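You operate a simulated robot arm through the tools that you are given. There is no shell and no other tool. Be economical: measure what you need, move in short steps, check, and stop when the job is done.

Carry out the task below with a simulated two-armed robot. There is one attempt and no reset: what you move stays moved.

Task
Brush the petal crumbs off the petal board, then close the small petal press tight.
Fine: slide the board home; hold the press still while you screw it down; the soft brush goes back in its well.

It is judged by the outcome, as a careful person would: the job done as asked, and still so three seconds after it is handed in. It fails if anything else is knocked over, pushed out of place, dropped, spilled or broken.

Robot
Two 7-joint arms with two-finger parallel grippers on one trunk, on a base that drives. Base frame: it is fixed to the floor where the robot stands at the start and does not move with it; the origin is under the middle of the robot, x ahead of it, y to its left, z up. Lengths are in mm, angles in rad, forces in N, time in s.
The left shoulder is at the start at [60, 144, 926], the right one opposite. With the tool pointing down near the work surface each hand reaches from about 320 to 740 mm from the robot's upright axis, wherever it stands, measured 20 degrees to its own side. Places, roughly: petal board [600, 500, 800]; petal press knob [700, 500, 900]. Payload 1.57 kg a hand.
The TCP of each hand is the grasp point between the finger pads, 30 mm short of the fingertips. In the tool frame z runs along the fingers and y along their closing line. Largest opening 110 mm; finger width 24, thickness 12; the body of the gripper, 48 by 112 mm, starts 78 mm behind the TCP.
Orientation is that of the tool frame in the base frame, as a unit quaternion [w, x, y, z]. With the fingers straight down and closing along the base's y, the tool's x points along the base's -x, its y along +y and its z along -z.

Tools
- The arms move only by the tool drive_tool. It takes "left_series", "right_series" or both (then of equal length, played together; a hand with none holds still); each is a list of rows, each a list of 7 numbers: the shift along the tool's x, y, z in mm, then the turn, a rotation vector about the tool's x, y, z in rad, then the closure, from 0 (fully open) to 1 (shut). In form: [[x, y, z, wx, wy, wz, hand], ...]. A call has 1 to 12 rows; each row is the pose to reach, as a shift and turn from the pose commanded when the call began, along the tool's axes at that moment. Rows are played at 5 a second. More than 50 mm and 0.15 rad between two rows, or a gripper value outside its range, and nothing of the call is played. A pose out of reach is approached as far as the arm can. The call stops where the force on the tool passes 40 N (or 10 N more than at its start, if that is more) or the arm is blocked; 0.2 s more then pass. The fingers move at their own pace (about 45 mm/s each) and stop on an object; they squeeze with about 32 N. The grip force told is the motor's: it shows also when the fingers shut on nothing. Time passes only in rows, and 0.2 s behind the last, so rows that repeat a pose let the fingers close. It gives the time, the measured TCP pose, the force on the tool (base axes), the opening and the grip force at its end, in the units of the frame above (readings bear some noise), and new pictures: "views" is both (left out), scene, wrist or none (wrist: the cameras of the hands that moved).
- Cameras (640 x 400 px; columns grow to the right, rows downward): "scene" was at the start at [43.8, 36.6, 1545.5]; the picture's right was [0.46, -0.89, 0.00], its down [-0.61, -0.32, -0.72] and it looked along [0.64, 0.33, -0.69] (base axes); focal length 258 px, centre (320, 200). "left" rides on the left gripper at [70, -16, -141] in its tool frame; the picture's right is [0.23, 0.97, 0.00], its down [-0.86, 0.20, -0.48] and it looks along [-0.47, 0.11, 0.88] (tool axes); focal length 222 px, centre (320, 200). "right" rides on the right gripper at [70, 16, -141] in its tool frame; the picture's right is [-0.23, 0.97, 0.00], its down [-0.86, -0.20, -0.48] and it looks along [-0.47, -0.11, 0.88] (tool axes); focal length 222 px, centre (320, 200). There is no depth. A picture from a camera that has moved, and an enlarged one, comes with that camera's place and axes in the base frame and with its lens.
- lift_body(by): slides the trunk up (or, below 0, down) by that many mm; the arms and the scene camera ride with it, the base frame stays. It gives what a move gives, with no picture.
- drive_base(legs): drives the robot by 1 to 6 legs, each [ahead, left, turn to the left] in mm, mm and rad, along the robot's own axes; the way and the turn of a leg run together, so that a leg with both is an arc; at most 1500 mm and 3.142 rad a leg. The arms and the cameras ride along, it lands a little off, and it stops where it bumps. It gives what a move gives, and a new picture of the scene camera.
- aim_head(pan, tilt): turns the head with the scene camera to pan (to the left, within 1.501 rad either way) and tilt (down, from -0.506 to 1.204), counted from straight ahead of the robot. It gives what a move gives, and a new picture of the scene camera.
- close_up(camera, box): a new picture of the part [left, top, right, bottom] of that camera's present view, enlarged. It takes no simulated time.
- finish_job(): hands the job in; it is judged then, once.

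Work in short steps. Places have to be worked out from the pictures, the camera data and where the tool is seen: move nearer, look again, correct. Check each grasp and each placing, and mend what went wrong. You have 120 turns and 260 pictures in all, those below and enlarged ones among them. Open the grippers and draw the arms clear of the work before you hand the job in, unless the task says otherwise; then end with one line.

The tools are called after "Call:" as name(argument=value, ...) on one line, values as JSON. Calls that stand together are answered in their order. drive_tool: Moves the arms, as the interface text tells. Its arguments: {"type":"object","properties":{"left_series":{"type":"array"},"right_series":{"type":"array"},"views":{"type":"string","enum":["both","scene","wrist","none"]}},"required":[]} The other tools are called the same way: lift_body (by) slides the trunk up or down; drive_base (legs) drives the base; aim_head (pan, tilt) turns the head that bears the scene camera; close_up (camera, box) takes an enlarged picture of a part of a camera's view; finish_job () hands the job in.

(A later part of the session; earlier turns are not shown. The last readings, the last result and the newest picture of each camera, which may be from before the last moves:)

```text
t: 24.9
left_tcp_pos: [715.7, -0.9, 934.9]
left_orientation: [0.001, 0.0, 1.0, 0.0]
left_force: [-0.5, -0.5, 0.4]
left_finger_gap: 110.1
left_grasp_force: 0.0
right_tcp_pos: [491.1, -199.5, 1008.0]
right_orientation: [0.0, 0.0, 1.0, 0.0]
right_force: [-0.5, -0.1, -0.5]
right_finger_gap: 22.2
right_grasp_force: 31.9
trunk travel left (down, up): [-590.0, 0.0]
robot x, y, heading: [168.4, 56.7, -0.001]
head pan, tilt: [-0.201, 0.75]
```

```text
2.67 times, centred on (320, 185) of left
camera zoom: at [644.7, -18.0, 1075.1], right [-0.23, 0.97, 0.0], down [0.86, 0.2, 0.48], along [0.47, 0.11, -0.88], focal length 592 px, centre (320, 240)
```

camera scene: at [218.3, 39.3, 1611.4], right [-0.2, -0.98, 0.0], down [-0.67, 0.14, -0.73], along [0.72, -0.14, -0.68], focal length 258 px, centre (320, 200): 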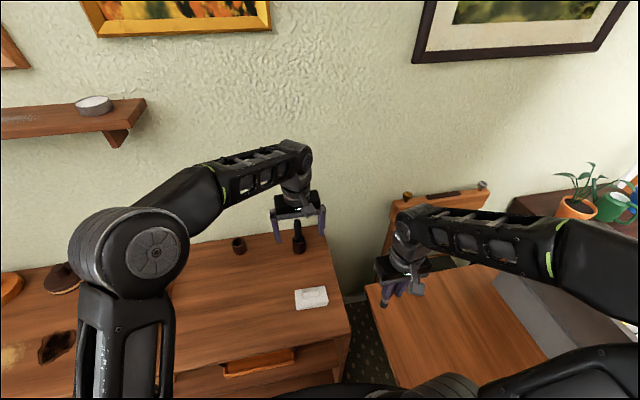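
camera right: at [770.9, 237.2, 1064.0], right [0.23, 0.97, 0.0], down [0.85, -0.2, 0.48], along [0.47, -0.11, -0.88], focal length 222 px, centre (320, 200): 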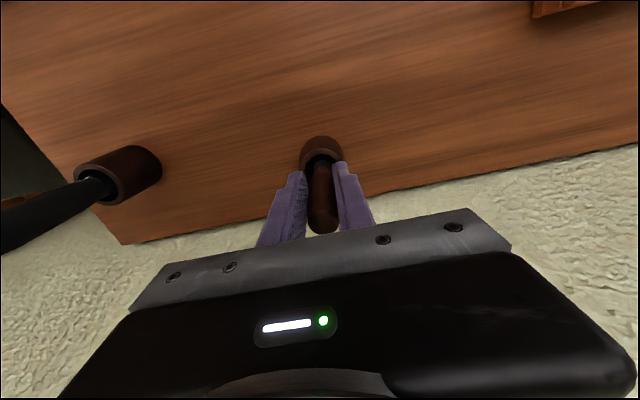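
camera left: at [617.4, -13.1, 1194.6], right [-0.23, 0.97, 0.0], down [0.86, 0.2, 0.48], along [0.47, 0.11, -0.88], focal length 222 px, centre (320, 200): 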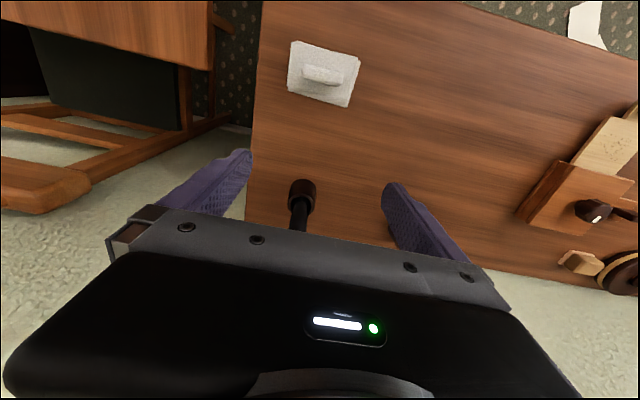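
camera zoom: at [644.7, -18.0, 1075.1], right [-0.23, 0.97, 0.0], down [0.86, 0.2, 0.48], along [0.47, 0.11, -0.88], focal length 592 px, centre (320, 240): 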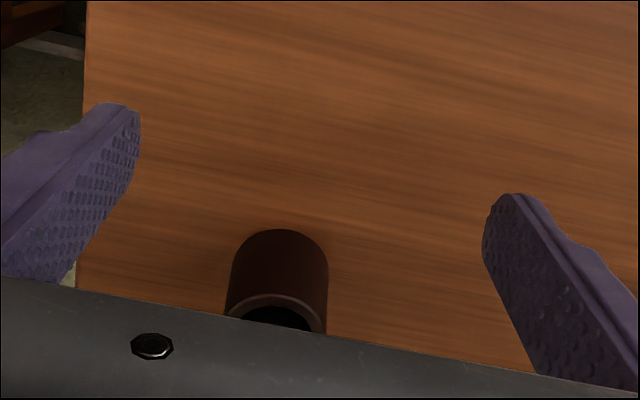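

The well front is at x≈791, so the handle centre is near (815, -4). I advance to x=813 and close.

Call:
drive_tool(left_series=[[-35, -3, 0, 0, 0, 0, 0], [-70, -3, 0, 0, 0, 0, 0], [-98, -3, 5, 0, 0, 0, 0], [-98, -3, 5, 0, 0, 0, 0], [-98, -3, 5, 0, 0, 0, 0.5], [-98, -3, 5, 0, 0, 0, 1], [-98, -3, 5, 0, 0, 0, 1], [-98, -3, 5, 0, 0, 0, 1], [-98, -3, 5, 0, 0, 0, 1], [-98, -3, 5, 0, 0, 0, 1]])

```text
t: 27.1
left_tcp_pos: [812.0, -3.0, 929.2]
left_orientation: [0.0, 0.001, 1.0, 0.0]
left_force: [-0.4, 0.8, 1.9]
left_finger_gap: 24.1
left_grasp_force: 21.6
right_tcp_pos: [491.7, -199.4, 1008.6]
right_orientation: [0.0, 0.0, 1.0, 0.0]
right_force: [-0.4, -0.4, 0.1]
right_finger_gap: 21.8
right_grasp_force: 31.9
trunk travel left (down, up): [-590.0, 0.0]
robot x, y, heading: [165.7, 58.6, 0.0]
head pan, tilt: [-0.201, 0.75]
camera scene: at [217.5, 40.7, 1611.4], right [-0.2, -0.98, 0.0], down [-0.67, 0.14, -0.73], along [0.72, -0.15, -0.68], focal length 258 px, centre (320, 200)
camera left: at [742.0, -20.7, 1070.3], right [-0.23, 0.97, 0.0], down [0.86, 0.2, 0.48], along [0.47, 0.11, -0.88], focal length 222 px, centre (320, 200)
```

scene: 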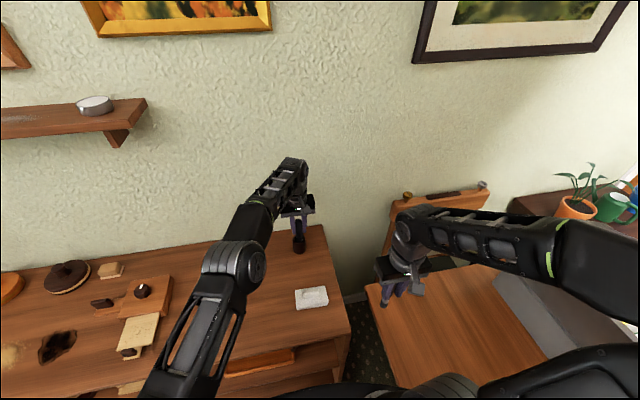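
left: 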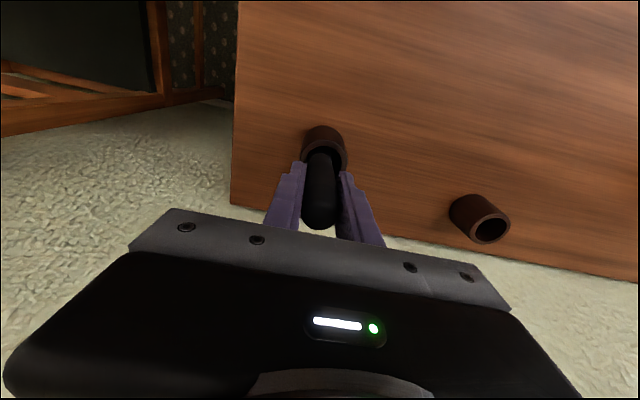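

Gripped (gap 24). I lift it only as far as needed to see its end, staying over its well.

Call:
drive_tool(left_series=[[0, 0, -15, 0, 0, 0, 1], [0, 0, -35, 0, 0, 0, 1], [0, 0, -55, 0, 0, 0, 1], [0, 0, -70, 0, 0, 0, 1]], views="none")

Call:
close_up(camera="scene", box=[275, 190, 335, 260])

Call:
close_up(camera="left", box=[250, 100, 390, 240])

```text
t: 28.1
left_tcp_pos: [793.5, 1.5, 972.2]
left_orientation: [0.009, -0.001, 1.0, 0.003]
left_force: [9.5, -5.4, 1.9]
left_finger_gap: 24.4
left_grasp_force: 31.6
left hand out of reach, approached as far as the arm can: row 2, 3, 4
right_tcp_pos: [491.5, -198.6, 1009.0]
right_orientation: [0.0, 0.0, 1.0, 0.0]
right_force: [-0.5, 0.5, 0.4]
right_finger_gap: 21.7
right_grasp_force: 32.0
trunk travel left (down, up): [-590.0, 0.0]
robot x, y, heading: [166.7, 57.8, -0.0]
head pan, tilt: [-0.201, 0.75]
```

```text
5.71 times, centred on (305, 225) of scene
camera zoom: at [216.4, 40.4, 1611.5], right [-0.2, -0.98, 0.0], down [-0.67, 0.14, -0.73], along [0.72, -0.15, -0.68], focal length 1473 px, centre (406, 57)
```

zoom: 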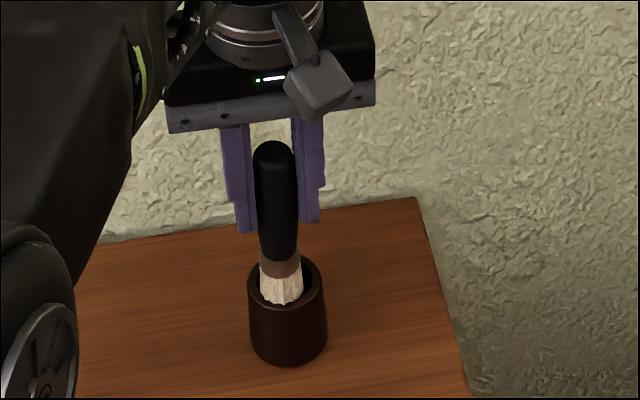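

```text
2.86 times, centred on (320, 170) of left
camera zoom: at [721.2, -16.4, 1112.0], right [-0.23, 0.97, 0.0], down [0.85, 0.2, 0.49], along [0.48, 0.12, -0.87], focal length 635 px, centre (320, 286)
```

zoom: 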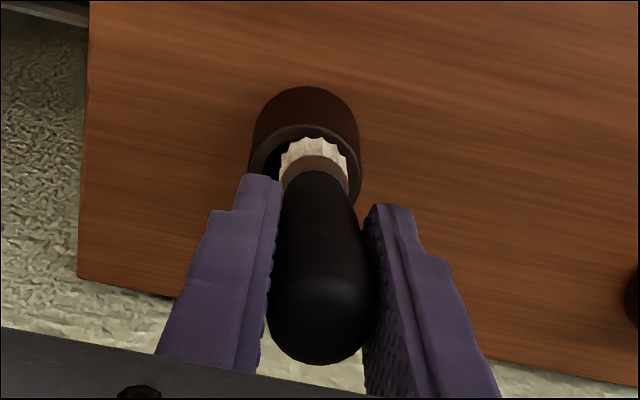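

That settles it: the black-handled brush has pale soft hair; the brown one (dark bristles) is the wrong one and must go home. I lower the soft brush back straight into its well for now.

Call:
drive_tool(left_series=[[-5, -1, 10, 0, 0, 0, 1], [-11, -2, 22, 0, 0, 0, 1], [-16, -4, 34, 0, 0, 0, 1], [-18, -4, 42, 0, 0, 0, 1]])

```text
t: 29.1
left_tcp_pos: [811.1, -1.3, 930.6]
left_orientation: [0.001, 0.0, 1.0, -0.001]
left_force: [-4.8, 0.7, 6.5]
left_finger_gap: 24.3
left_grasp_force: 32.1
right_tcp_pos: [490.5, -198.9, 1009.1]
right_orientation: [0.001, 0.0, 1.0, 0.0]
right_force: [0.4, -0.1, 0.0]
right_finger_gap: 21.7
right_grasp_force: 32.2
trunk travel left (down, up): [-590.0, 0.0]
robot x, y, heading: [164.7, 61.9, 0.002]
head pan, tilt: [-0.201, 0.75]
camera scene: at [215.8, 41.0, 1611.7], right [-0.2, -0.98, 0.0], down [-0.67, 0.14, -0.73], along [0.72, -0.15, -0.68], focal length 258 px, centre (320, 200)
camera left: at [740.1, -17.0, 1071.7], right [-0.23, 0.97, 0.0], down [0.85, 0.2, 0.48], along [0.47, 0.11, -0.88], focal length 222 px, centre (320, 200)
```

scene: 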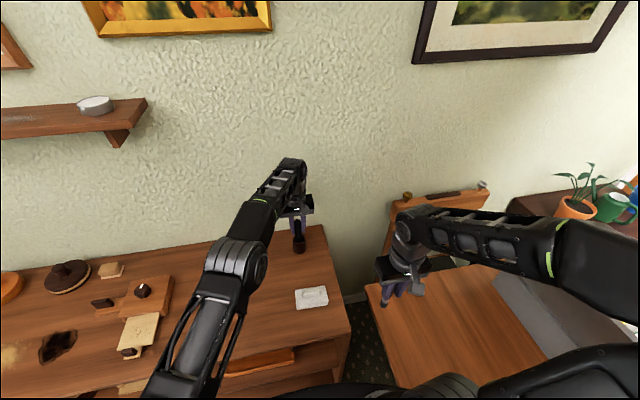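
left: 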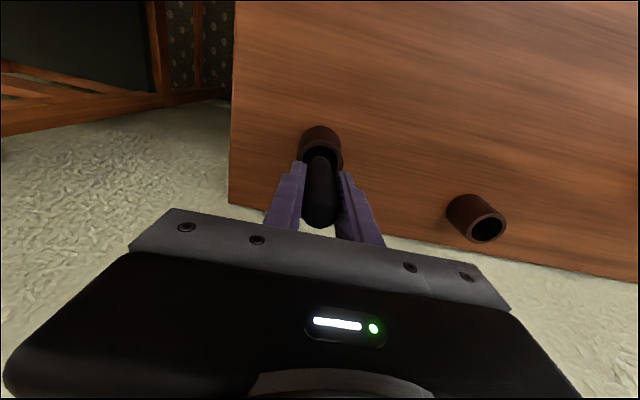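

It's seated (6 N from below). I open and back the left hand straight out along −x, then up.

Call:
drive_tool(left_series=[[0, 0, 0, 0, 0, 0, 0.6], [0, 0, 0, 0, 0, 0, 0.2], [0, 0, 0, 0, 0, 0, 0], [0, 0, 0, 0, 0, 0, 0], [0, 0, 0, 0, 0, 0, 0], [20, 0, 0, 0, 0, 0, 0], [60, 0, 0, 0, 0, 0, 0], [100, 0, 0, 0, 0, 0, 0], [125, 0, -35, 0, 0, 0, 0], [140, 0, -75, 0, 0, 0, 0], [150, 15, -115, 0, 0, 0, 0], [160, 50, -145, 0, 0, 0, 0]], views="scene")

Call:
close_up(camera="scene", box=[225, 205, 325, 265])

```text
t: 31.7
left_tcp_pos: [650.7, 51.4, 1074.9]
left_orientation: [0.001, 0.0, 1.0, -0.001]
left_force: [-0.7, 0.3, -0.7]
left_finger_gap: 110.0
left_grasp_force: 0.1
right_tcp_pos: [491.1, -198.4, 1008.7]
right_orientation: [0.001, 0.0, 1.0, -0.001]
right_force: [0.3, -0.1, -1.5]
right_finger_gap: 21.6
right_grasp_force: 32.1
trunk travel left (down, up): [-590.0, 0.0]
robot x, y, heading: [169.2, 58.0, 0.005]
head pan, tilt: [-0.201, 0.75]
camera scene: at [216.7, 42.1, 1611.4], right [-0.2, -0.98, 0.0], down [-0.67, 0.14, -0.73], along [0.72, -0.15, -0.68], focal length 258 px, centre (320, 200)
```

scene: 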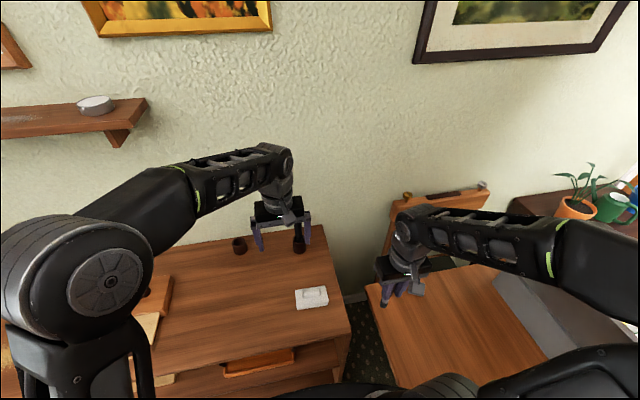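

```text
6.40 times, centred on (275, 235) of scene
camera zoom: at [216.7, 42.1, 1611.4], right [-0.2, -0.98, 0.0], down [-0.67, 0.14, -0.73], along [0.72, -0.15, -0.68], focal length 1650 px, centre (608, -24)
```

zoom: 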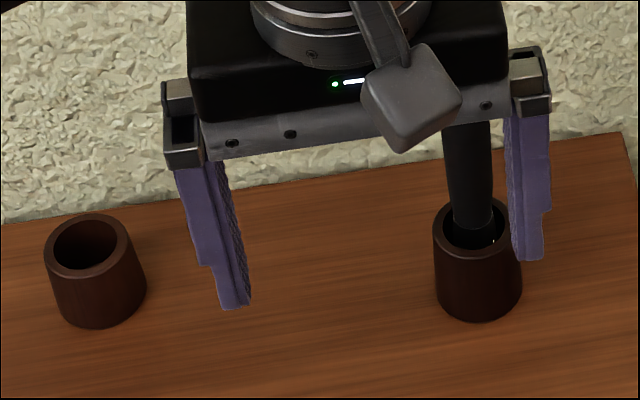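

The soft brush stands well in its well. Now the left hand goes back to the left, then I drive back left 240 to return the brown brush.

Call:
drive_tool(left_series=[[12, 44, -10, 0, 0, 0, 0], [24, 88, -20, 0, 0, 0, 0], [36, 132, -30, 0, 0, 0, 0], [48, 176, -40, 0, 0, 0, 0], [60, 220, -50, 0, 0, 0, 0], [72, 264, -60, 0, 0, 0, 0], [84, 308, -70, 0, 0, 0, 0], [96, 352, -70, 0, 0, 0, 0], [108, 396, -70, 0, 0, 0, 0], [118, 440, -70, 0, 0, 0, 0], [124, 480, -70, 0, 0, 0, 0]], views="none")

Call:
drive_base(legs=[[0, 240, 0]])

Call:
close_up(camera="scene", box=[275, 200, 375, 280])

```text
t: 34.1
left_tcp_pos: [526.3, 531.6, 1144.3]
left_orientation: [-0.001, 0.001, 1.0, 0.0]
left_force: [0.3, 0.7, 0.2]
left_finger_gap: 109.6
left_grasp_force: 0.1
right_tcp_pos: [491.3, -198.9, 1009.0]
right_orientation: [0.0, 0.0, 1.0, 0.0]
right_force: [0.0, -0.4, -0.2]
right_finger_gap: 21.2
right_grasp_force: 32.4
trunk travel left (down, up): [-590.0, 0.0]
robot x, y, heading: [165.4, 54.9, 0.001]
head pan, tilt: [-0.201, 0.75]
```

```text
t: 35.8
left_tcp_pos: [526.7, 772.8, 1142.3]
left_orientation: [0.0, -0.001, 1.0, 0.0]
left_force: [-0.3, -0.5, -1.1]
left_finger_gap: 110.1
left_grasp_force: 0.1
right_tcp_pos: [491.6, 43.5, 1008.7]
right_orientation: [0.0, -0.001, 1.0, 0.0]
right_force: [-0.2, 0.3, 0.7]
right_finger_gap: 21.0
right_grasp_force: 32.4
trunk travel left (down, up): [-590.0, 0.0]
robot x, y, heading: [168.6, 302.4, 0.002]
head pan, tilt: [-0.201, 0.75]
camera scene: at [217.3, 283.3, 1611.4], right [-0.2, -0.98, 0.0], down [-0.67, 0.13, -0.73], along [0.72, -0.15, -0.68], focal length 258 px, centre (320, 200)
```

scene: 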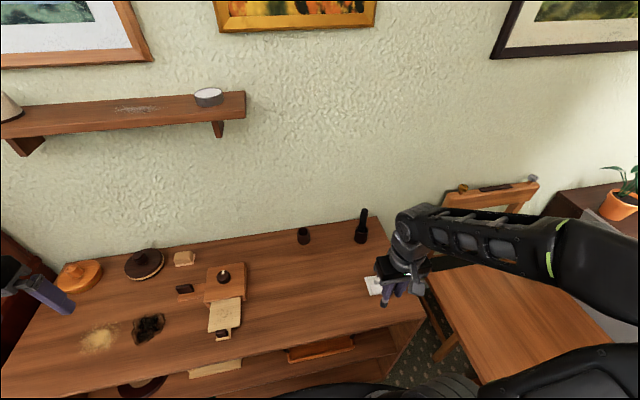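

```text
5.00 times, centred on (325, 240) of scene
camera zoom: at [217.3, 283.3, 1611.4], right [-0.2, -0.98, 0.0], down [-0.67, 0.13, -0.73], along [0.72, -0.15, -0.68], focal length 1289 px, centre (295, 0)
```

zoom: 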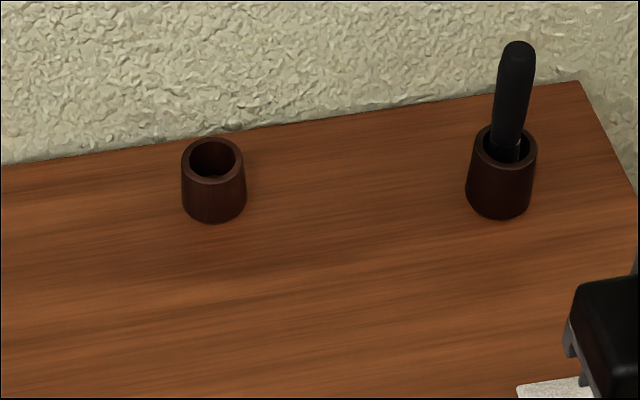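

Now the right hand carries the brown brush back in front of its well, stopping short at x≈790 to check alignment.

Call:
drive_tool(right_series=[[-33, 30, 0, 0, 0, 0, 1], [-66, 60, 0, 0, 0, 0, 1], [-100, 90, 0, 0, 0, 0, 1], [-133, 120, 0, 0, 0, 0, 1], [-166, 150, 0, 0, 0, 0, 1], [-200, 178, 5, 0, 0, 0, 1], [-245, 178, 10, 0, 0, 0, 1], [-290, 178, 15, 0, 0, 0, 1]])

Call:
close_up(camera="scene", box=[265, 190, 345, 260])

Call:
close_up(camera="right", box=[250, 110, 390, 250])

```text
t: 37.6
left_tcp_pos: [527.5, 770.9, 1142.7]
left_orientation: [-0.001, -0.001, 1.0, 0.0]
left_force: [0.9, -0.2, 0.1]
left_finger_gap: 109.9
left_grasp_force: 0.0
right_tcp_pos: [781.9, 222.6, 992.7]
right_orientation: [-0.001, -0.001, 1.0, 0.0]
right_force: [-0.1, -0.2, -0.6]
right_finger_gap: 20.9
right_grasp_force: 32.1
trunk travel left (down, up): [-590.0, 0.0]
robot x, y, heading: [164.2, 300.5, 0.001]
head pan, tilt: [-0.201, 0.75]
camera scene: at [218.7, 282.3, 1611.4], right [-0.2, -0.98, 0.0], down [-0.67, 0.13, -0.73], along [0.72, -0.14, -0.68], focal length 258 px, centre (320, 200)
camera right: at [712.0, 238.8, 1134.3], right [0.23, 0.97, 0.0], down [0.86, -0.2, 0.48], along [0.46, -0.11, -0.88], focal length 222 px, centre (320, 200)
```

scene: 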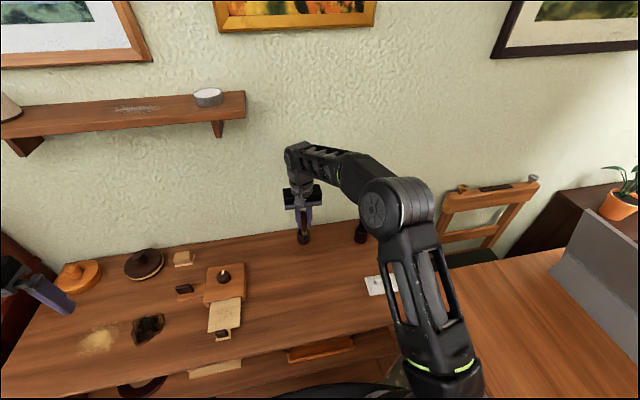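
right: 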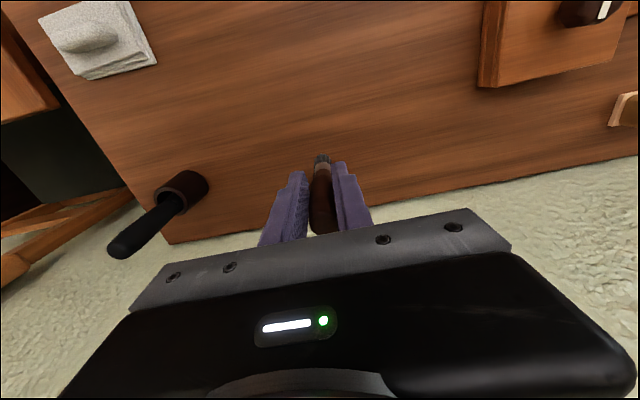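

```text
5.71 times, centred on (305, 225) of scene
camera zoom: at [218.7, 282.3, 1611.4], right [-0.2, -0.98, 0.0], down [-0.67, 0.13, -0.73], along [0.72, -0.14, -0.68], focal length 1473 px, centre (406, 57)
```

zoom: 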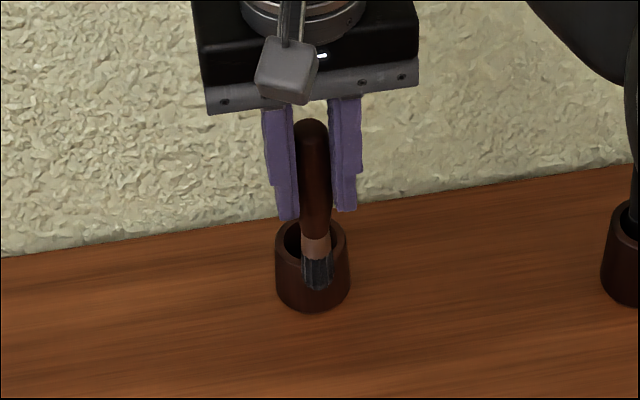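

```text
2.86 times, centred on (320, 180) of right
camera zoom: at [712.0, 238.8, 1134.3], right [0.23, 0.97, 0.0], down [0.86, -0.2, 0.48], along [0.46, -0.11, -0.88], focal length 635 px, centre (320, 257)
```

zoom: 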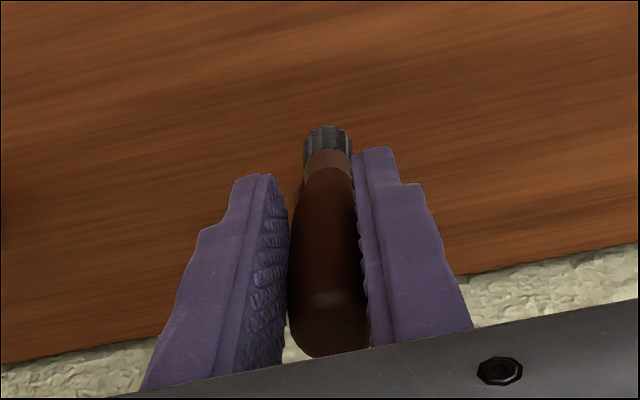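

Tip at z≈886 above the 860 rim, aligned in y. I move 57 mm forward over the well.

Call:
drive_tool(right_series=[[-20, -1, 2, 0, 0, 0, 1], [-40, -1, 4, 0, 0, 0, 1], [-58, -1, 5, 0, 0, 0, 1]], views="none")

Call:
close_up(camera="scene", box=[265, 190, 345, 260])

Call:
close_up(camera="right", box=[250, 110, 390, 250])

```text
t: 38.4
left_tcp_pos: [526.8, 770.0, 1143.9]
left_orientation: [0.0, -0.001, 1.0, 0.0]
left_force: [0.3, 0.1, 0.1]
left_finger_gap: 110.0
left_grasp_force: 0.1
right_tcp_pos: [839.8, 219.6, 988.6]
right_orientation: [0.0, -0.001, 1.0, 0.0]
right_force: [0.0, -0.1, -0.7]
right_finger_gap: 21.0
right_grasp_force: 32.1
trunk travel left (down, up): [-590.0, 0.0]
robot x, y, heading: [163.3, 304.5, 0.004]
head pan, tilt: [-0.201, 0.75]
```

```text
5.71 times, centred on (305, 225) of scene
camera zoom: at [218.5, 282.0, 1611.4], right [-0.2, -0.98, 0.0], down [-0.67, 0.13, -0.73], along [0.72, -0.14, -0.68], focal length 1473 px, centre (406, 57)
```

zoom: 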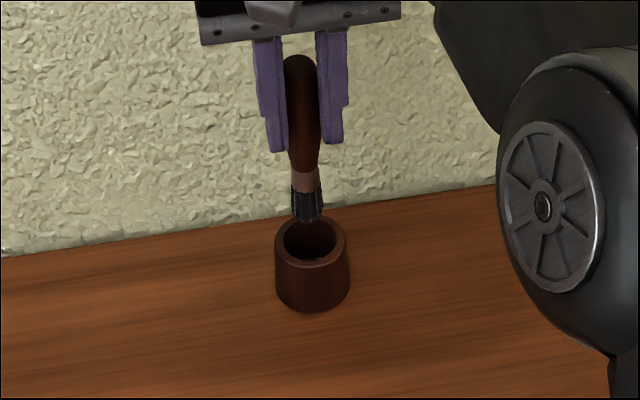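

```text
2.86 times, centred on (320, 180) of right
camera zoom: at [769.6, 236.4, 1130.3], right [0.23, 0.97, 0.0], down [0.86, -0.2, 0.48], along [0.47, -0.11, -0.88], focal length 635 px, centre (320, 257)
```

zoom: 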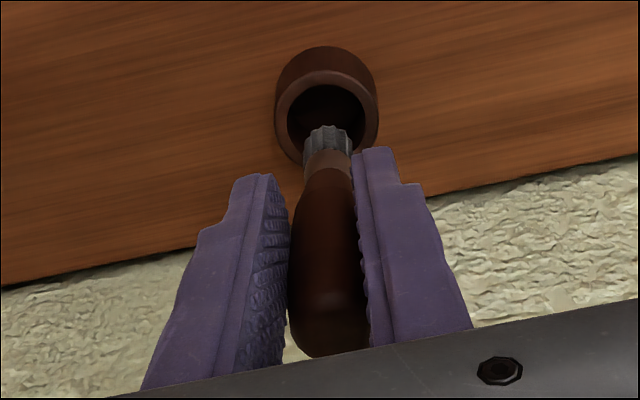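

The view matches the one at extraction. I lower the trunk 62 mm, watching the force.

Call:
lift_body(by=-30)

Call:
lift_body(by=-31)

Call:
close_up(camera="scene", box=[265, 165, 345, 245])

```text
t: 39.2
left_tcp_pos: [526.8, 772.0, 1113.2]
left_orientation: [0.0, -0.001, 1.0, 0.0]
left_force: [-0.5, -0.2, -0.6]
left_finger_gap: 110.0
left_grasp_force: 0.0
right_tcp_pos: [839.7, 219.3, 958.8]
right_orientation: [0.0, -0.001, 1.0, 0.0]
right_force: [0.3, -0.9, -0.1]
right_finger_gap: 20.9
right_grasp_force: 31.8
trunk travel left (down, up): [-560.0, 30.0]
robot x, y, heading: [163.8, 300.4, 0.002]
head pan, tilt: [-0.201, 0.75]
```

```text
t: 40.0
left_tcp_pos: [525.5, 770.6, 1083.8]
left_orientation: [0.0, -0.001, 1.0, 0.0]
left_force: [-0.3, -0.3, 0.0]
left_finger_gap: 110.2
left_grasp_force: 0.1
right_tcp_pos: [838.8, 219.8, 929.4]
right_orientation: [0.0, -0.001, 1.0, 0.001]
right_force: [0.4, -0.1, 0.1]
right_finger_gap: 20.6
right_grasp_force: 32.1
trunk travel left (down, up): [-529.0, 61.0]
robot x, y, heading: [164.7, 298.8, -0.002]
head pan, tilt: [-0.201, 0.75]
```

```text
5.00 times, centred on (305, 205) of scene
camera zoom: at [217.1, 281.8, 1550.4], right [-0.2, -0.98, 0.0], down [-0.67, 0.13, -0.73], along [0.72, -0.14, -0.68], focal length 1289 px, centre (395, 175)
```

zoom: 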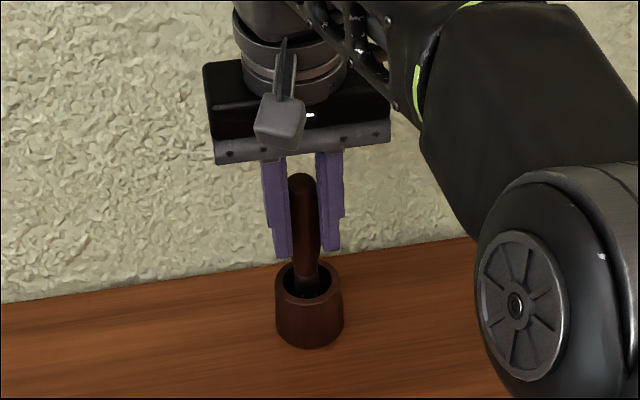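

In the well without contact yet; I lower a further 8 mm until the brush rests.

Call:
lift_body(by=-8)

```text
t: 40.5
left_tcp_pos: [523.9, 771.4, 1075.1]
left_orientation: [0.001, -0.001, 1.0, 0.0]
left_force: [1.0, -0.5, -0.5]
left_finger_gap: 110.0
left_grasp_force: 0.0
right_tcp_pos: [837.7, 219.9, 924.2]
right_orientation: [0.004, -0.001, 1.0, 0.0]
right_force: [-3.1, -2.3, 20.9]
right_finger_gap: 20.4
right_grasp_force: 31.9
trunk travel left (down, up): [-521.0, 69.0]
robot x, y, heading: [166.0, 299.0, 0.003]
head pan, tilt: [-0.201, 0.75]
```

It rests now (21 N). I relieve 3 mm, then open and back the hand out along −x.

Call:
lift_body(by=3)

Call:
drive_tool(right_series=[[0, 0, 0, 0, 0, 0, 0.6], [0, 0, 0, 0, 0, 0, 0.2], [0, 0, 0, 0, 0, 0, 0], [0, 0, 0, 0, 0, 0, 0], [0, 0, 0, 0, 0, 0, 0], [20, 0, 0, 0, 0, 0, 0], [60, 0, 0, 0, 0, 0, 0], [100, 0, 0, 0, 0, 0, 0], [130, 0, -30, 0, 0, 0, 0], [150, 0, -60, 0, 0, 0, 0]])

Call:
close_up(camera="scene", box=[265, 165, 385, 255])

```text
t: 41.0
left_tcp_pos: [524.7, 771.2, 1077.5]
left_orientation: [0.0, -0.001, 1.0, 0.0]
left_force: [-0.2, 0.2, 0.1]
left_finger_gap: 109.8
left_grasp_force: 0.1
right_tcp_pos: [838.7, 220.4, 923.7]
right_orientation: [0.001, -0.001, 1.0, 0.0]
right_force: [1.5, 0.2, 15.3]
right_finger_gap: 20.5
right_grasp_force: 31.3
trunk travel left (down, up): [-524.0, 66.0]
robot x, y, heading: [163.8, 299.5, 0.003]
head pan, tilt: [-0.201, 0.75]
```

```text
t: 43.2
left_tcp_pos: [526.5, 771.3, 1076.5]
left_orientation: [0.0, -0.001, 1.0, 0.0]
left_force: [-0.3, 0.5, 0.7]
left_finger_gap: 110.0
left_grasp_force: 0.1
right_tcp_pos: [687.5, 220.6, 982.8]
right_orientation: [0.0, -0.001, 1.0, 0.0]
right_force: [-0.4, -0.6, -0.4]
right_finger_gap: 110.2
right_grasp_force: 0.1
trunk travel left (down, up): [-524.0, 66.0]
robot x, y, heading: [164.7, 298.9, 0.002]
head pan, tilt: [-0.201, 0.75]
camera scene: at [216.7, 281.8, 1545.4], right [-0.2, -0.98, 0.0], down [-0.67, 0.13, -0.73], along [0.72, -0.14, -0.68], focal length 258 px, centre (320, 200)
camera right: at [617.3, 236.4, 1124.3], right [0.23, 0.97, 0.0], down [0.86, -0.2, 0.48], along [0.47, -0.11, -0.88], focal length 222 px, centre (320, 200)
```

scene: 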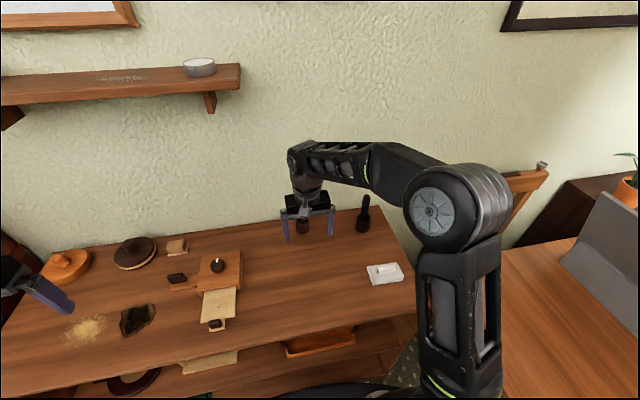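
right: 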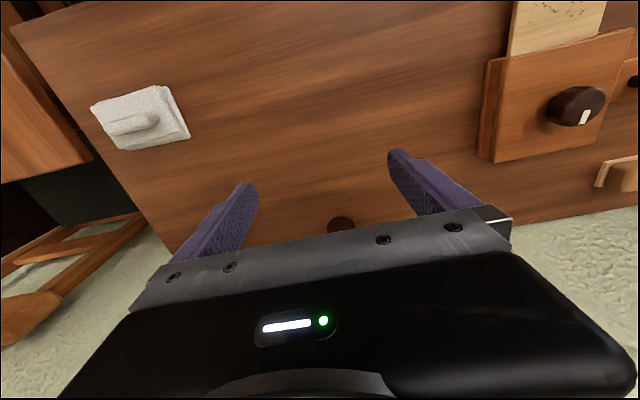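

```text
4.44 times, centred on (325, 210) of scene
camera zoom: at [216.7, 281.8, 1545.4], right [-0.2, -0.98, 0.0], down [-0.67, 0.13, -0.73], along [0.72, -0.14, -0.68], focal length 1146 px, centre (298, 156)
```

zoom: 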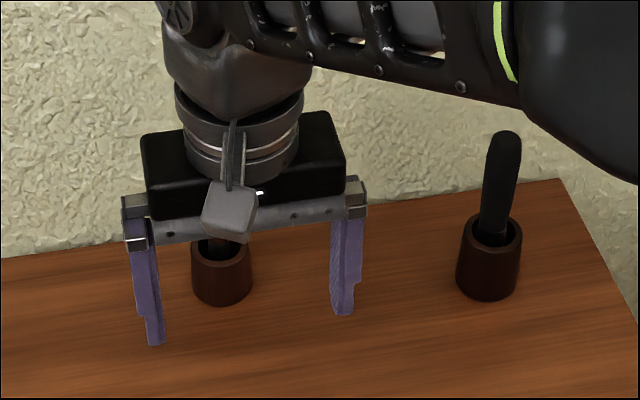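

The brown brush is home. The black one at (815, −3) is within the right hand's best reach from here, so I move in front of it.

Call:
drive_tool(right_series=[[0, -45, 0, 0, 0, 0, 0], [0, -90, 0, 0, 0, 0, 0], [0, -135, 0, 0, 0, 0, 0], [0, -180, 0, 0, 0, 0, 0], [-10, -223, 0, 0, 0, 0, 0], [-20, -223, 30, 0, 0, 0, 0], [-30, -223, 51, 0, 0, 0, 0], [-70, -223, 51, 0, 0, 0, 0]], views="none")

Call:
close_up(camera="right", box=[200, 110, 440, 260])

Call:
close_up(camera="scene", box=[265, 165, 385, 255])

```text
t: 45.0
left_tcp_pos: [526.6, 771.6, 1077.4]
left_orientation: [-0.002, -0.001, 1.0, 0.0]
left_force: [-0.1, 0.3, -0.3]
left_finger_gap: 109.8
left_grasp_force: 0.1
right_tcp_pos: [761.2, -2.9, 931.2]
right_orientation: [-0.001, -0.001, 1.0, 0.0]
right_force: [0.1, 0.2, -0.9]
right_finger_gap: 109.9
right_grasp_force: 0.1
trunk travel left (down, up): [-524.0, 66.0]
robot x, y, heading: [165.9, 303.2, 0.004]
head pan, tilt: [-0.201, 0.75]
```

```text
2.67 times, centred on (320, 185) of right
camera zoom: at [690.2, 12.8, 1072.6], right [0.23, 0.97, 0.0], down [0.86, -0.2, 0.48], along [0.47, -0.11, -0.88], focal length 592 px, centre (320, 240)
```

zoom: 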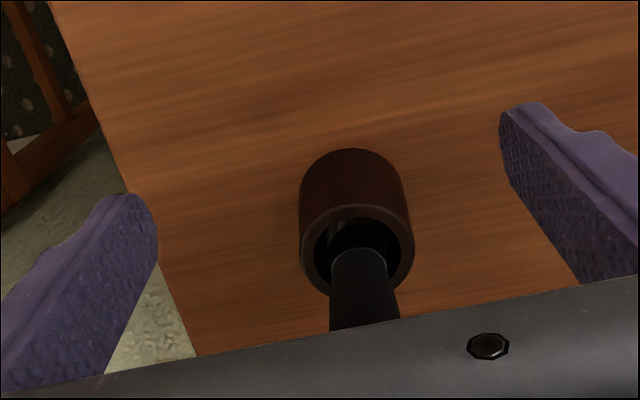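

```text
4.44 times, centred on (325, 210) of scene
camera zoom: at [218.8, 281.9, 1545.3], right [-0.2, -0.98, 0.0], down [-0.67, 0.14, -0.73], along [0.72, -0.14, -0.68], focal length 1146 px, centre (298, 156)
```

zoom: 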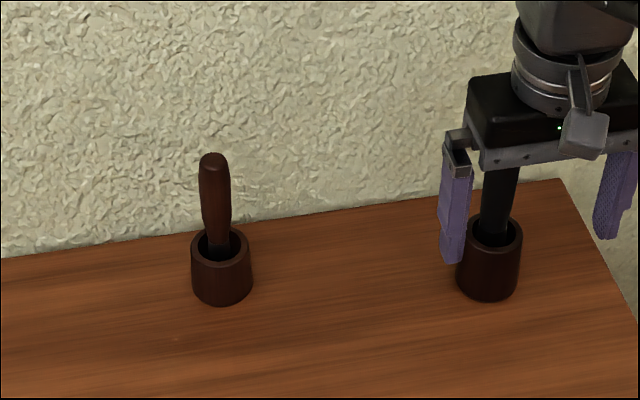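

Handle centred at about (812, 0). Advance 52, lower 6, and close.

Call:
drive_tool(right_series=[[-26, 2, 3, 0, 0, 0, 0], [-52, 2, 6, 0, 0, 0, 0], [-52, 2, 6, 0, 0, 0, 0.3], [-52, 2, 6, 0, 0, 0, 0.7], [-52, 2, 6, 0, 0, 0, 1], [-52, 2, 6, 0, 0, 0, 1], [-52, 2, 6, 0, 0, 0, 1], [-52, 2, 6, 0, 0, 0, 1], [-52, 2, 6, 0, 0, 0, 1]], views="none")

Call:
close_up(camera="right", box=[250, 110, 390, 250])

```text
t: 47.0
left_tcp_pos: [525.3, 770.8, 1078.2]
left_orientation: [0.0, -0.001, 1.0, 0.001]
left_force: [-0.3, -0.4, -0.3]
left_finger_gap: 110.1
left_grasp_force: 0.0
right_tcp_pos: [811.0, -1.3, 926.0]
right_orientation: [0.0, 0.001, 1.0, 0.0]
right_force: [-0.1, -0.1, 0.9]
right_finger_gap: 24.1
right_grasp_force: 30.5
trunk travel left (down, up): [-524.0, 66.0]
robot x, y, heading: [169.4, 296.2, -0.001]
head pan, tilt: [-0.201, 0.75]
```

```text
2.86 times, centred on (320, 180) of right
camera zoom: at [740.7, 15.3, 1067.7], right [0.23, 0.97, 0.0], down [0.86, -0.2, 0.48], along [0.47, -0.11, -0.88], focal length 635 px, centre (320, 257)
```

zoom: 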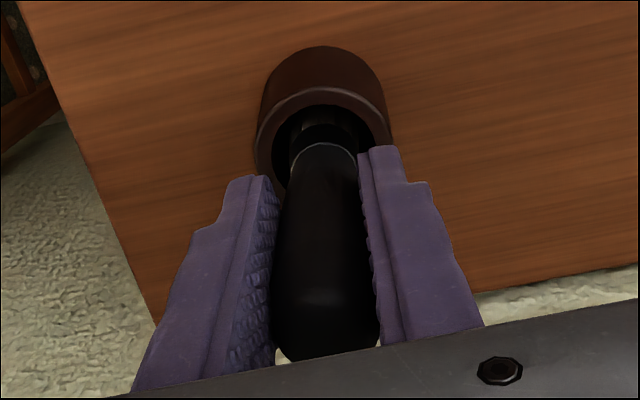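

The soft brush is gripped well. Lift with the trunk by 65.

Call:
lift_body(by=65)

Call:
close_up(camera="right", box=[250, 110, 390, 250])

Call:
close_up(camera="scene", box=[325, 195, 405, 265])

```text
t: 48.1
left_tcp_pos: [527.1, 771.2, 1142.3]
left_orientation: [0.0, -0.001, 1.0, 0.0]
left_force: [0.4, 0.1, -0.7]
left_finger_gap: 109.9
left_grasp_force: 0.0
right_tcp_pos: [810.4, -0.0, 990.1]
right_orientation: [-0.001, -0.001, 1.0, 0.0]
right_force: [0.3, -0.6, -0.8]
right_finger_gap: 24.2
right_grasp_force: 31.7
trunk travel left (down, up): [-589.0, 1.0]
robot x, y, heading: [165.3, 299.5, 0.0]
head pan, tilt: [-0.201, 0.75]
```

```text
2.86 times, centred on (320, 180) of right
camera zoom: at [740.9, 15.3, 1132.4], right [0.23, 0.97, 0.0], down [0.86, -0.2, 0.48], along [0.47, -0.11, -0.88], focal length 635 px, centre (320, 257)
```

zoom: 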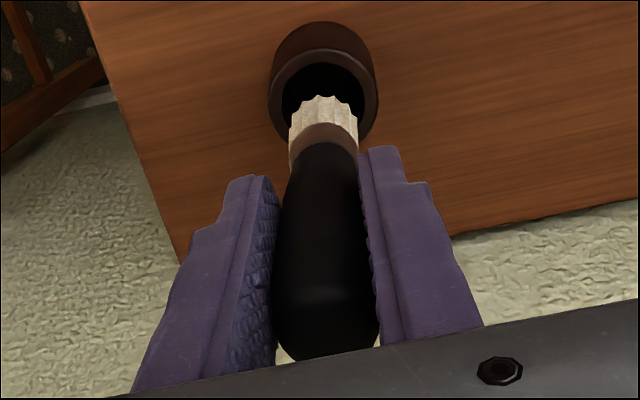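

```text
5.71 times, centred on (365, 230) of scene
camera zoom: at [217.7, 281.8, 1610.4], right [-0.2, -0.98, 0.0], down [-0.67, 0.13, -0.73], along [0.72, -0.14, -0.68], focal length 1473 px, centre (63, 29)
```

zoom: 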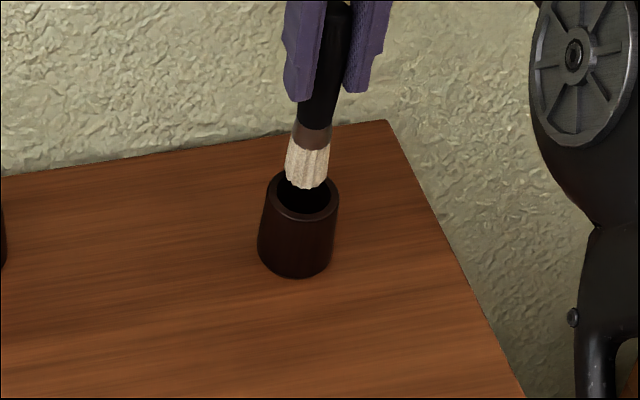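

The tip is about 120 mm below the TCP (z≈870), just clear of the rim. I raise 15 more, draw back, and carry the brush to the right of the board.

Call:
drive_tool(right_series=[[0, 0, -15, 0, 0, 0, 1], [40, 0, -15, 0, 0, 0, 1], [80, 0, -15, 0, 0, 0, 1], [120, 25, -15, 0, 0, 0, 1], [140, 68, -15, 0, 0, 0, 1], [150, 112, -15, 0, 0, 0, 1], [160, 156, -15, 0, 0, 0, 1], [170, 200, -15, 0, 0, 0, 1], [180, 244, -15, 0, 0, 0, 1], [190, 288, -15, 0, 0, 0, 1], [198, 332, -15, 0, 0, 0, 1], [206, 376, -15, 0, 0, 0, 1]], views="none")

Call:
aim_head(pan=0.45, tilt=0.95)

Call:
close_up(camera="right", box=[220, 60, 640, 260])

```text
t: 50.7
left_tcp_pos: [526.3, 772.7, 1142.1]
left_orientation: [0.0, -0.001, 1.0, -0.001]
left_force: [0.0, -0.2, -0.1]
left_finger_gap: 109.9
left_grasp_force: 0.0
right_tcp_pos: [604.2, 374.8, 1006.4]
right_orientation: [0.001, -0.001, 1.0, -0.002]
right_force: [0.3, 0.1, -0.4]
right_finger_gap: 23.7
right_grasp_force: 31.6
trunk travel left (down, up): [-589.0, 1.0]
robot x, y, heading: [166.1, 298.1, 0.007]
head pan, tilt: [-0.201, 0.75]
```

```text
t: 51.7
left_tcp_pos: [526.0, 770.6, 1143.4]
left_orientation: [0.0, -0.001, 1.0, -0.001]
left_force: [0.0, -0.1, -0.7]
left_finger_gap: 109.7
left_grasp_force: 0.1
right_tcp_pos: [605.3, 373.8, 1006.6]
right_orientation: [-0.001, -0.001, 1.0, 0.0]
right_force: [0.4, 0.4, -0.3]
right_finger_gap: 23.4
right_grasp_force: 31.9
trunk travel left (down, up): [-589.0, 1.0]
robot x, y, heading: [161.4, 300.3, -0.001]
head pan, tilt: [0.45, 0.949]
camera scene: at [201.6, 329.9, 1594.9], right [0.44, -0.9, 0.0], down [-0.73, -0.35, -0.58], along [0.52, 0.25, -0.81], focal length 258 px, centre (320, 200)
```

scene: 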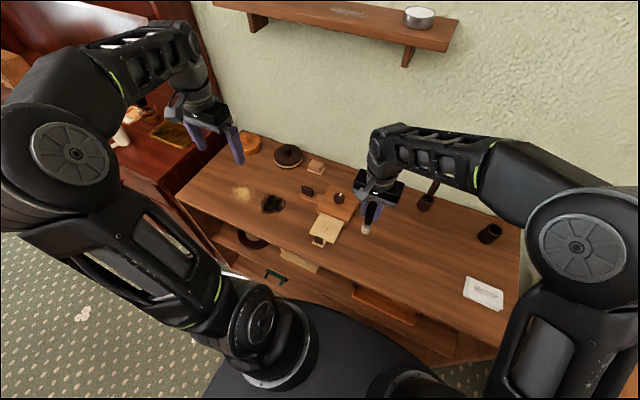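

```text
1.52 times, centred on (430, 160) of right
camera zoom: at [534.9, 390.0, 1147.9], right [0.23, 0.97, 0.0], down [0.86, -0.2, 0.48], along [0.47, -0.11, -0.88], focal length 338 px, centre (152, 261)
```

zoom: 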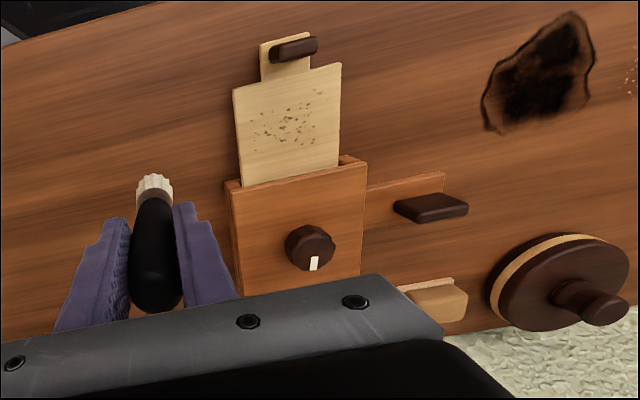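

Crumbs lie within x 575–622, y 468–532; the board spans y 456–548, x 562–648, and the brush tip hangs straight below the TCP. I go over the board's left part at (618, 540) and lower to just above it.

Call:
drive_tool(right_series=[[-4, 43, 0, 0, 0, 0, 1], [-8, 86, 0, 0, 0, 0, 1], [-12, 129, 0, 0, 0, 0, 1], [-13, 167, 0, 0, 0, 0, 1], [-13, 167, 35, 0, 0, 0, 1], [-13, 167, 60, 0, 0, 0, 1]])

Call:
close_up(camera="scene", box=[270, 160, 390, 260])

```text
t: 53.1
left_tcp_pos: [526.7, 770.6, 1141.4]
left_orientation: [0.001, -0.001, 1.0, 0.0]
left_force: [0.3, 0.2, -0.3]
left_finger_gap: 110.0
left_grasp_force: 0.0
right_tcp_pos: [617.5, 542.1, 945.4]
right_orientation: [0.0, -0.001, 1.0, 0.0]
right_force: [-0.2, 0.2, -0.6]
right_finger_gap: 23.5
right_grasp_force: 32.2
trunk travel left (down, up): [-589.0, 1.0]
robot x, y, heading: [166.6, 299.1, 0.007]
head pan, tilt: [0.45, 0.949]
camera scene: at [201.6, 330.5, 1594.9], right [0.44, -0.9, 0.0], down [-0.73, -0.36, -0.58], along [0.52, 0.25, -0.81], focal length 258 px, centre (320, 200)
camera right: at [546.8, 557.7, 1087.7], right [0.23, 0.97, 0.0], down [0.86, -0.2, 0.48], along [0.47, -0.11, -0.88], focal length 222 px, centre (320, 200)
```

scene: 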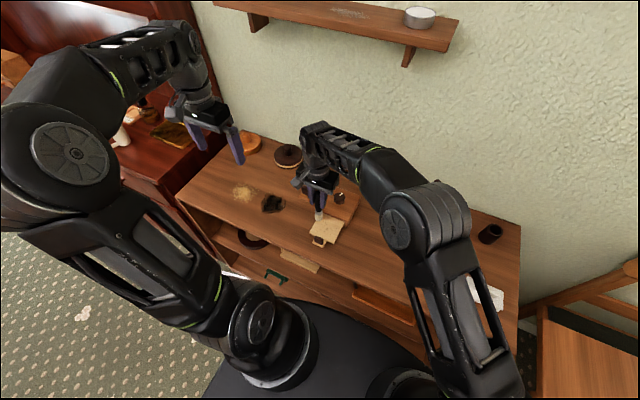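
right: 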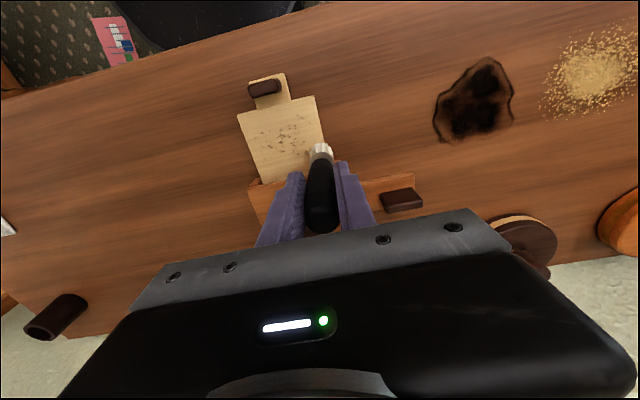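

```text
4.00 times, centred on (330, 210) of scene
camera zoom: at [201.6, 330.5, 1594.9], right [0.44, -0.9, 0.0], down [-0.73, -0.36, -0.58], along [0.52, 0.25, -0.81], focal length 1031 px, centre (280, 160)
```

zoom: 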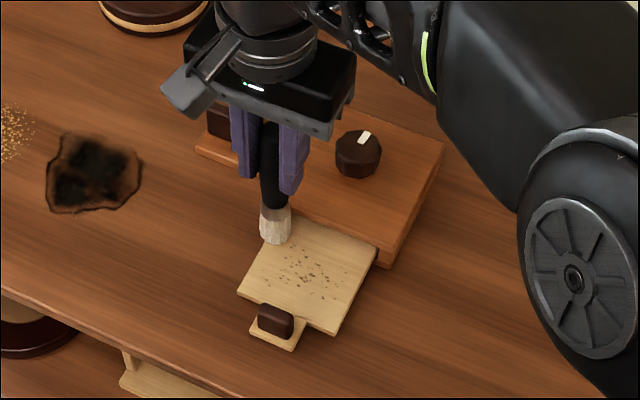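

Tip is ~10 mm above the board. I lower gently in 3 mm rows until light contact.

Call:
drive_tool(right_series=[[0, 0, 3, 0, 0, 0, 1], [0, 0, 6, 0, 0, 0, 1], [0, 0, 9, 0, 0, 0, 1]], views="none")

Call:
close_up(camera="scene", box=[300, 190, 360, 250])

```text
t: 53.9
left_tcp_pos: [523.9, 770.5, 1144.4]
left_orientation: [0.001, -0.001, 1.0, 0.0]
left_force: [-0.1, -0.2, -0.9]
left_finger_gap: 110.1
left_grasp_force: 0.1
right_tcp_pos: [616.5, 541.6, 941.8]
right_orientation: [0.004, -0.001, 1.0, 0.003]
right_force: [-1.8, -4.3, 28.0]
right_finger_gap: 23.8
right_grasp_force: 31.8
trunk travel left (down, up): [-589.0, 1.0]
robot x, y, heading: [166.5, 301.6, -0.001]
head pan, tilt: [0.45, 0.949]
```

```text
6.67 times, centred on (330, 220) of scene
camera zoom: at [199.0, 328.4, 1595.5], right [0.44, -0.9, 0.0], down [-0.73, -0.35, -0.58], along [0.53, 0.25, -0.81], focal length 1719 px, centre (253, 67)
```

zoom: 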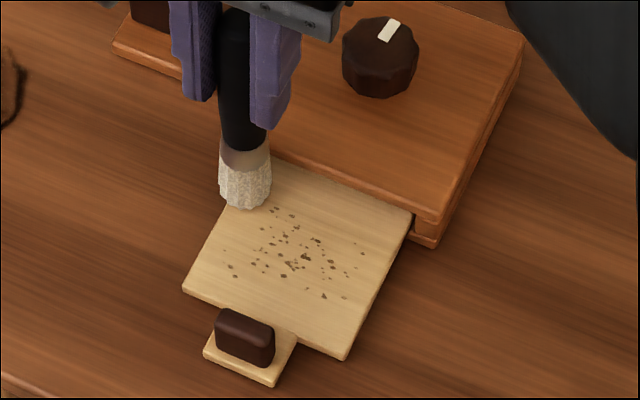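

Contact at TCP z≈942 (28 N, a bit firm). I ease up 5 mm and sweep toward −y off the right edge at x≈617, then lift and return for the lane at x≈599.

Call:
drive_tool(right_series=[[0, 0, -5, 0, 0, 0, 1], [0, -20, -5, 0, 0, 0, 1], [0, -40, -5, 0, 0, 0, 1], [0, -60, -5, 0, 0, 0, 1], [0, -80, -5, 0, 0, 0, 1], [0, -100, -5, 0, 0, 0, 1], [0, -120, -5, 0, 0, 0, 1], [2, -120, -30, 0, 0, 0, 1], [8, -80, -30, 0, 0, 0, 1], [14, -40, -30, 0, 0, 0, 1], [18, 0, -30, 0, 0, 0, 1], [18, 0, -12, 0, 0, 0, 1]])

Call:
close_up(camera="scene", box=[300, 190, 360, 250])

```text
t: 56.5
left_tcp_pos: [526.6, 770.5, 1142.3]
left_orientation: [0.0, -0.001, 1.0, 0.0]
left_force: [-0.3, 0.0, -0.4]
left_finger_gap: 110.1
left_grasp_force: 0.1
right_tcp_pos: [598.2, 540.2, 948.9]
right_orientation: [0.0, 0.001, 1.0, 0.0]
right_force: [-0.4, -0.4, 0.1]
right_finger_gap: 23.1
right_grasp_force: 32.0
trunk travel left (down, up): [-589.0, 1.0]
robot x, y, heading: [165.5, 299.2, 0.002]
head pan, tilt: [0.45, 0.949]
camera scene: at [201.7, 329.4, 1594.9], right [0.44, -0.9, 0.0], down [-0.73, -0.35, -0.58], along [0.52, 0.25, -0.81], focal length 258 px, centre (320, 200)
camera right: at [528.6, 557.2, 1090.5], right [0.23, 0.97, 0.0], down [0.86, -0.2, 0.48], along [0.47, -0.11, -0.88], focal length 222 px, centre (320, 200)
```

scene: 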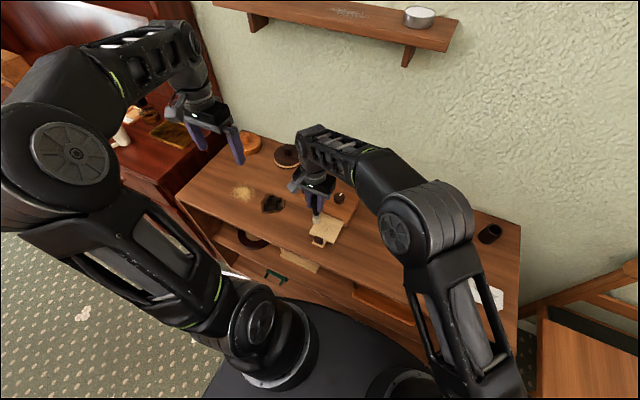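
right: 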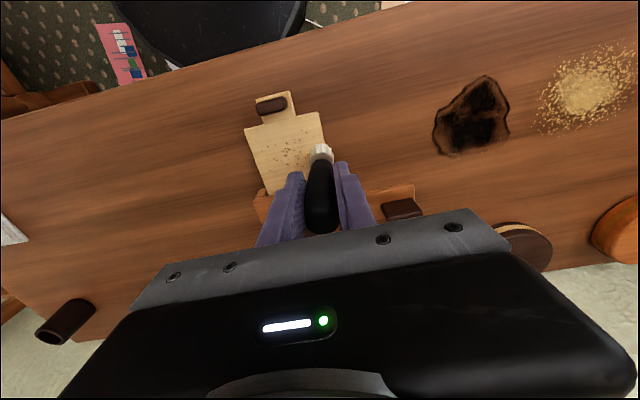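

```text
6.67 times, centred on (330, 220) of scene
camera zoom: at [201.7, 329.4, 1594.9], right [0.44, -0.9, 0.0], down [-0.73, -0.35, -0.58], along [0.52, 0.25, -0.81], focal length 1719 px, centre (253, 67)
```

zoom: 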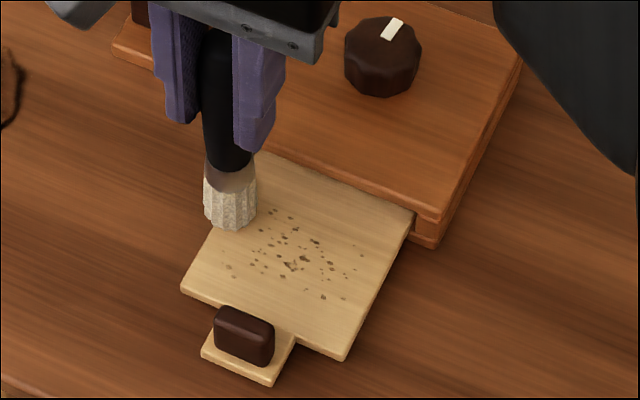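

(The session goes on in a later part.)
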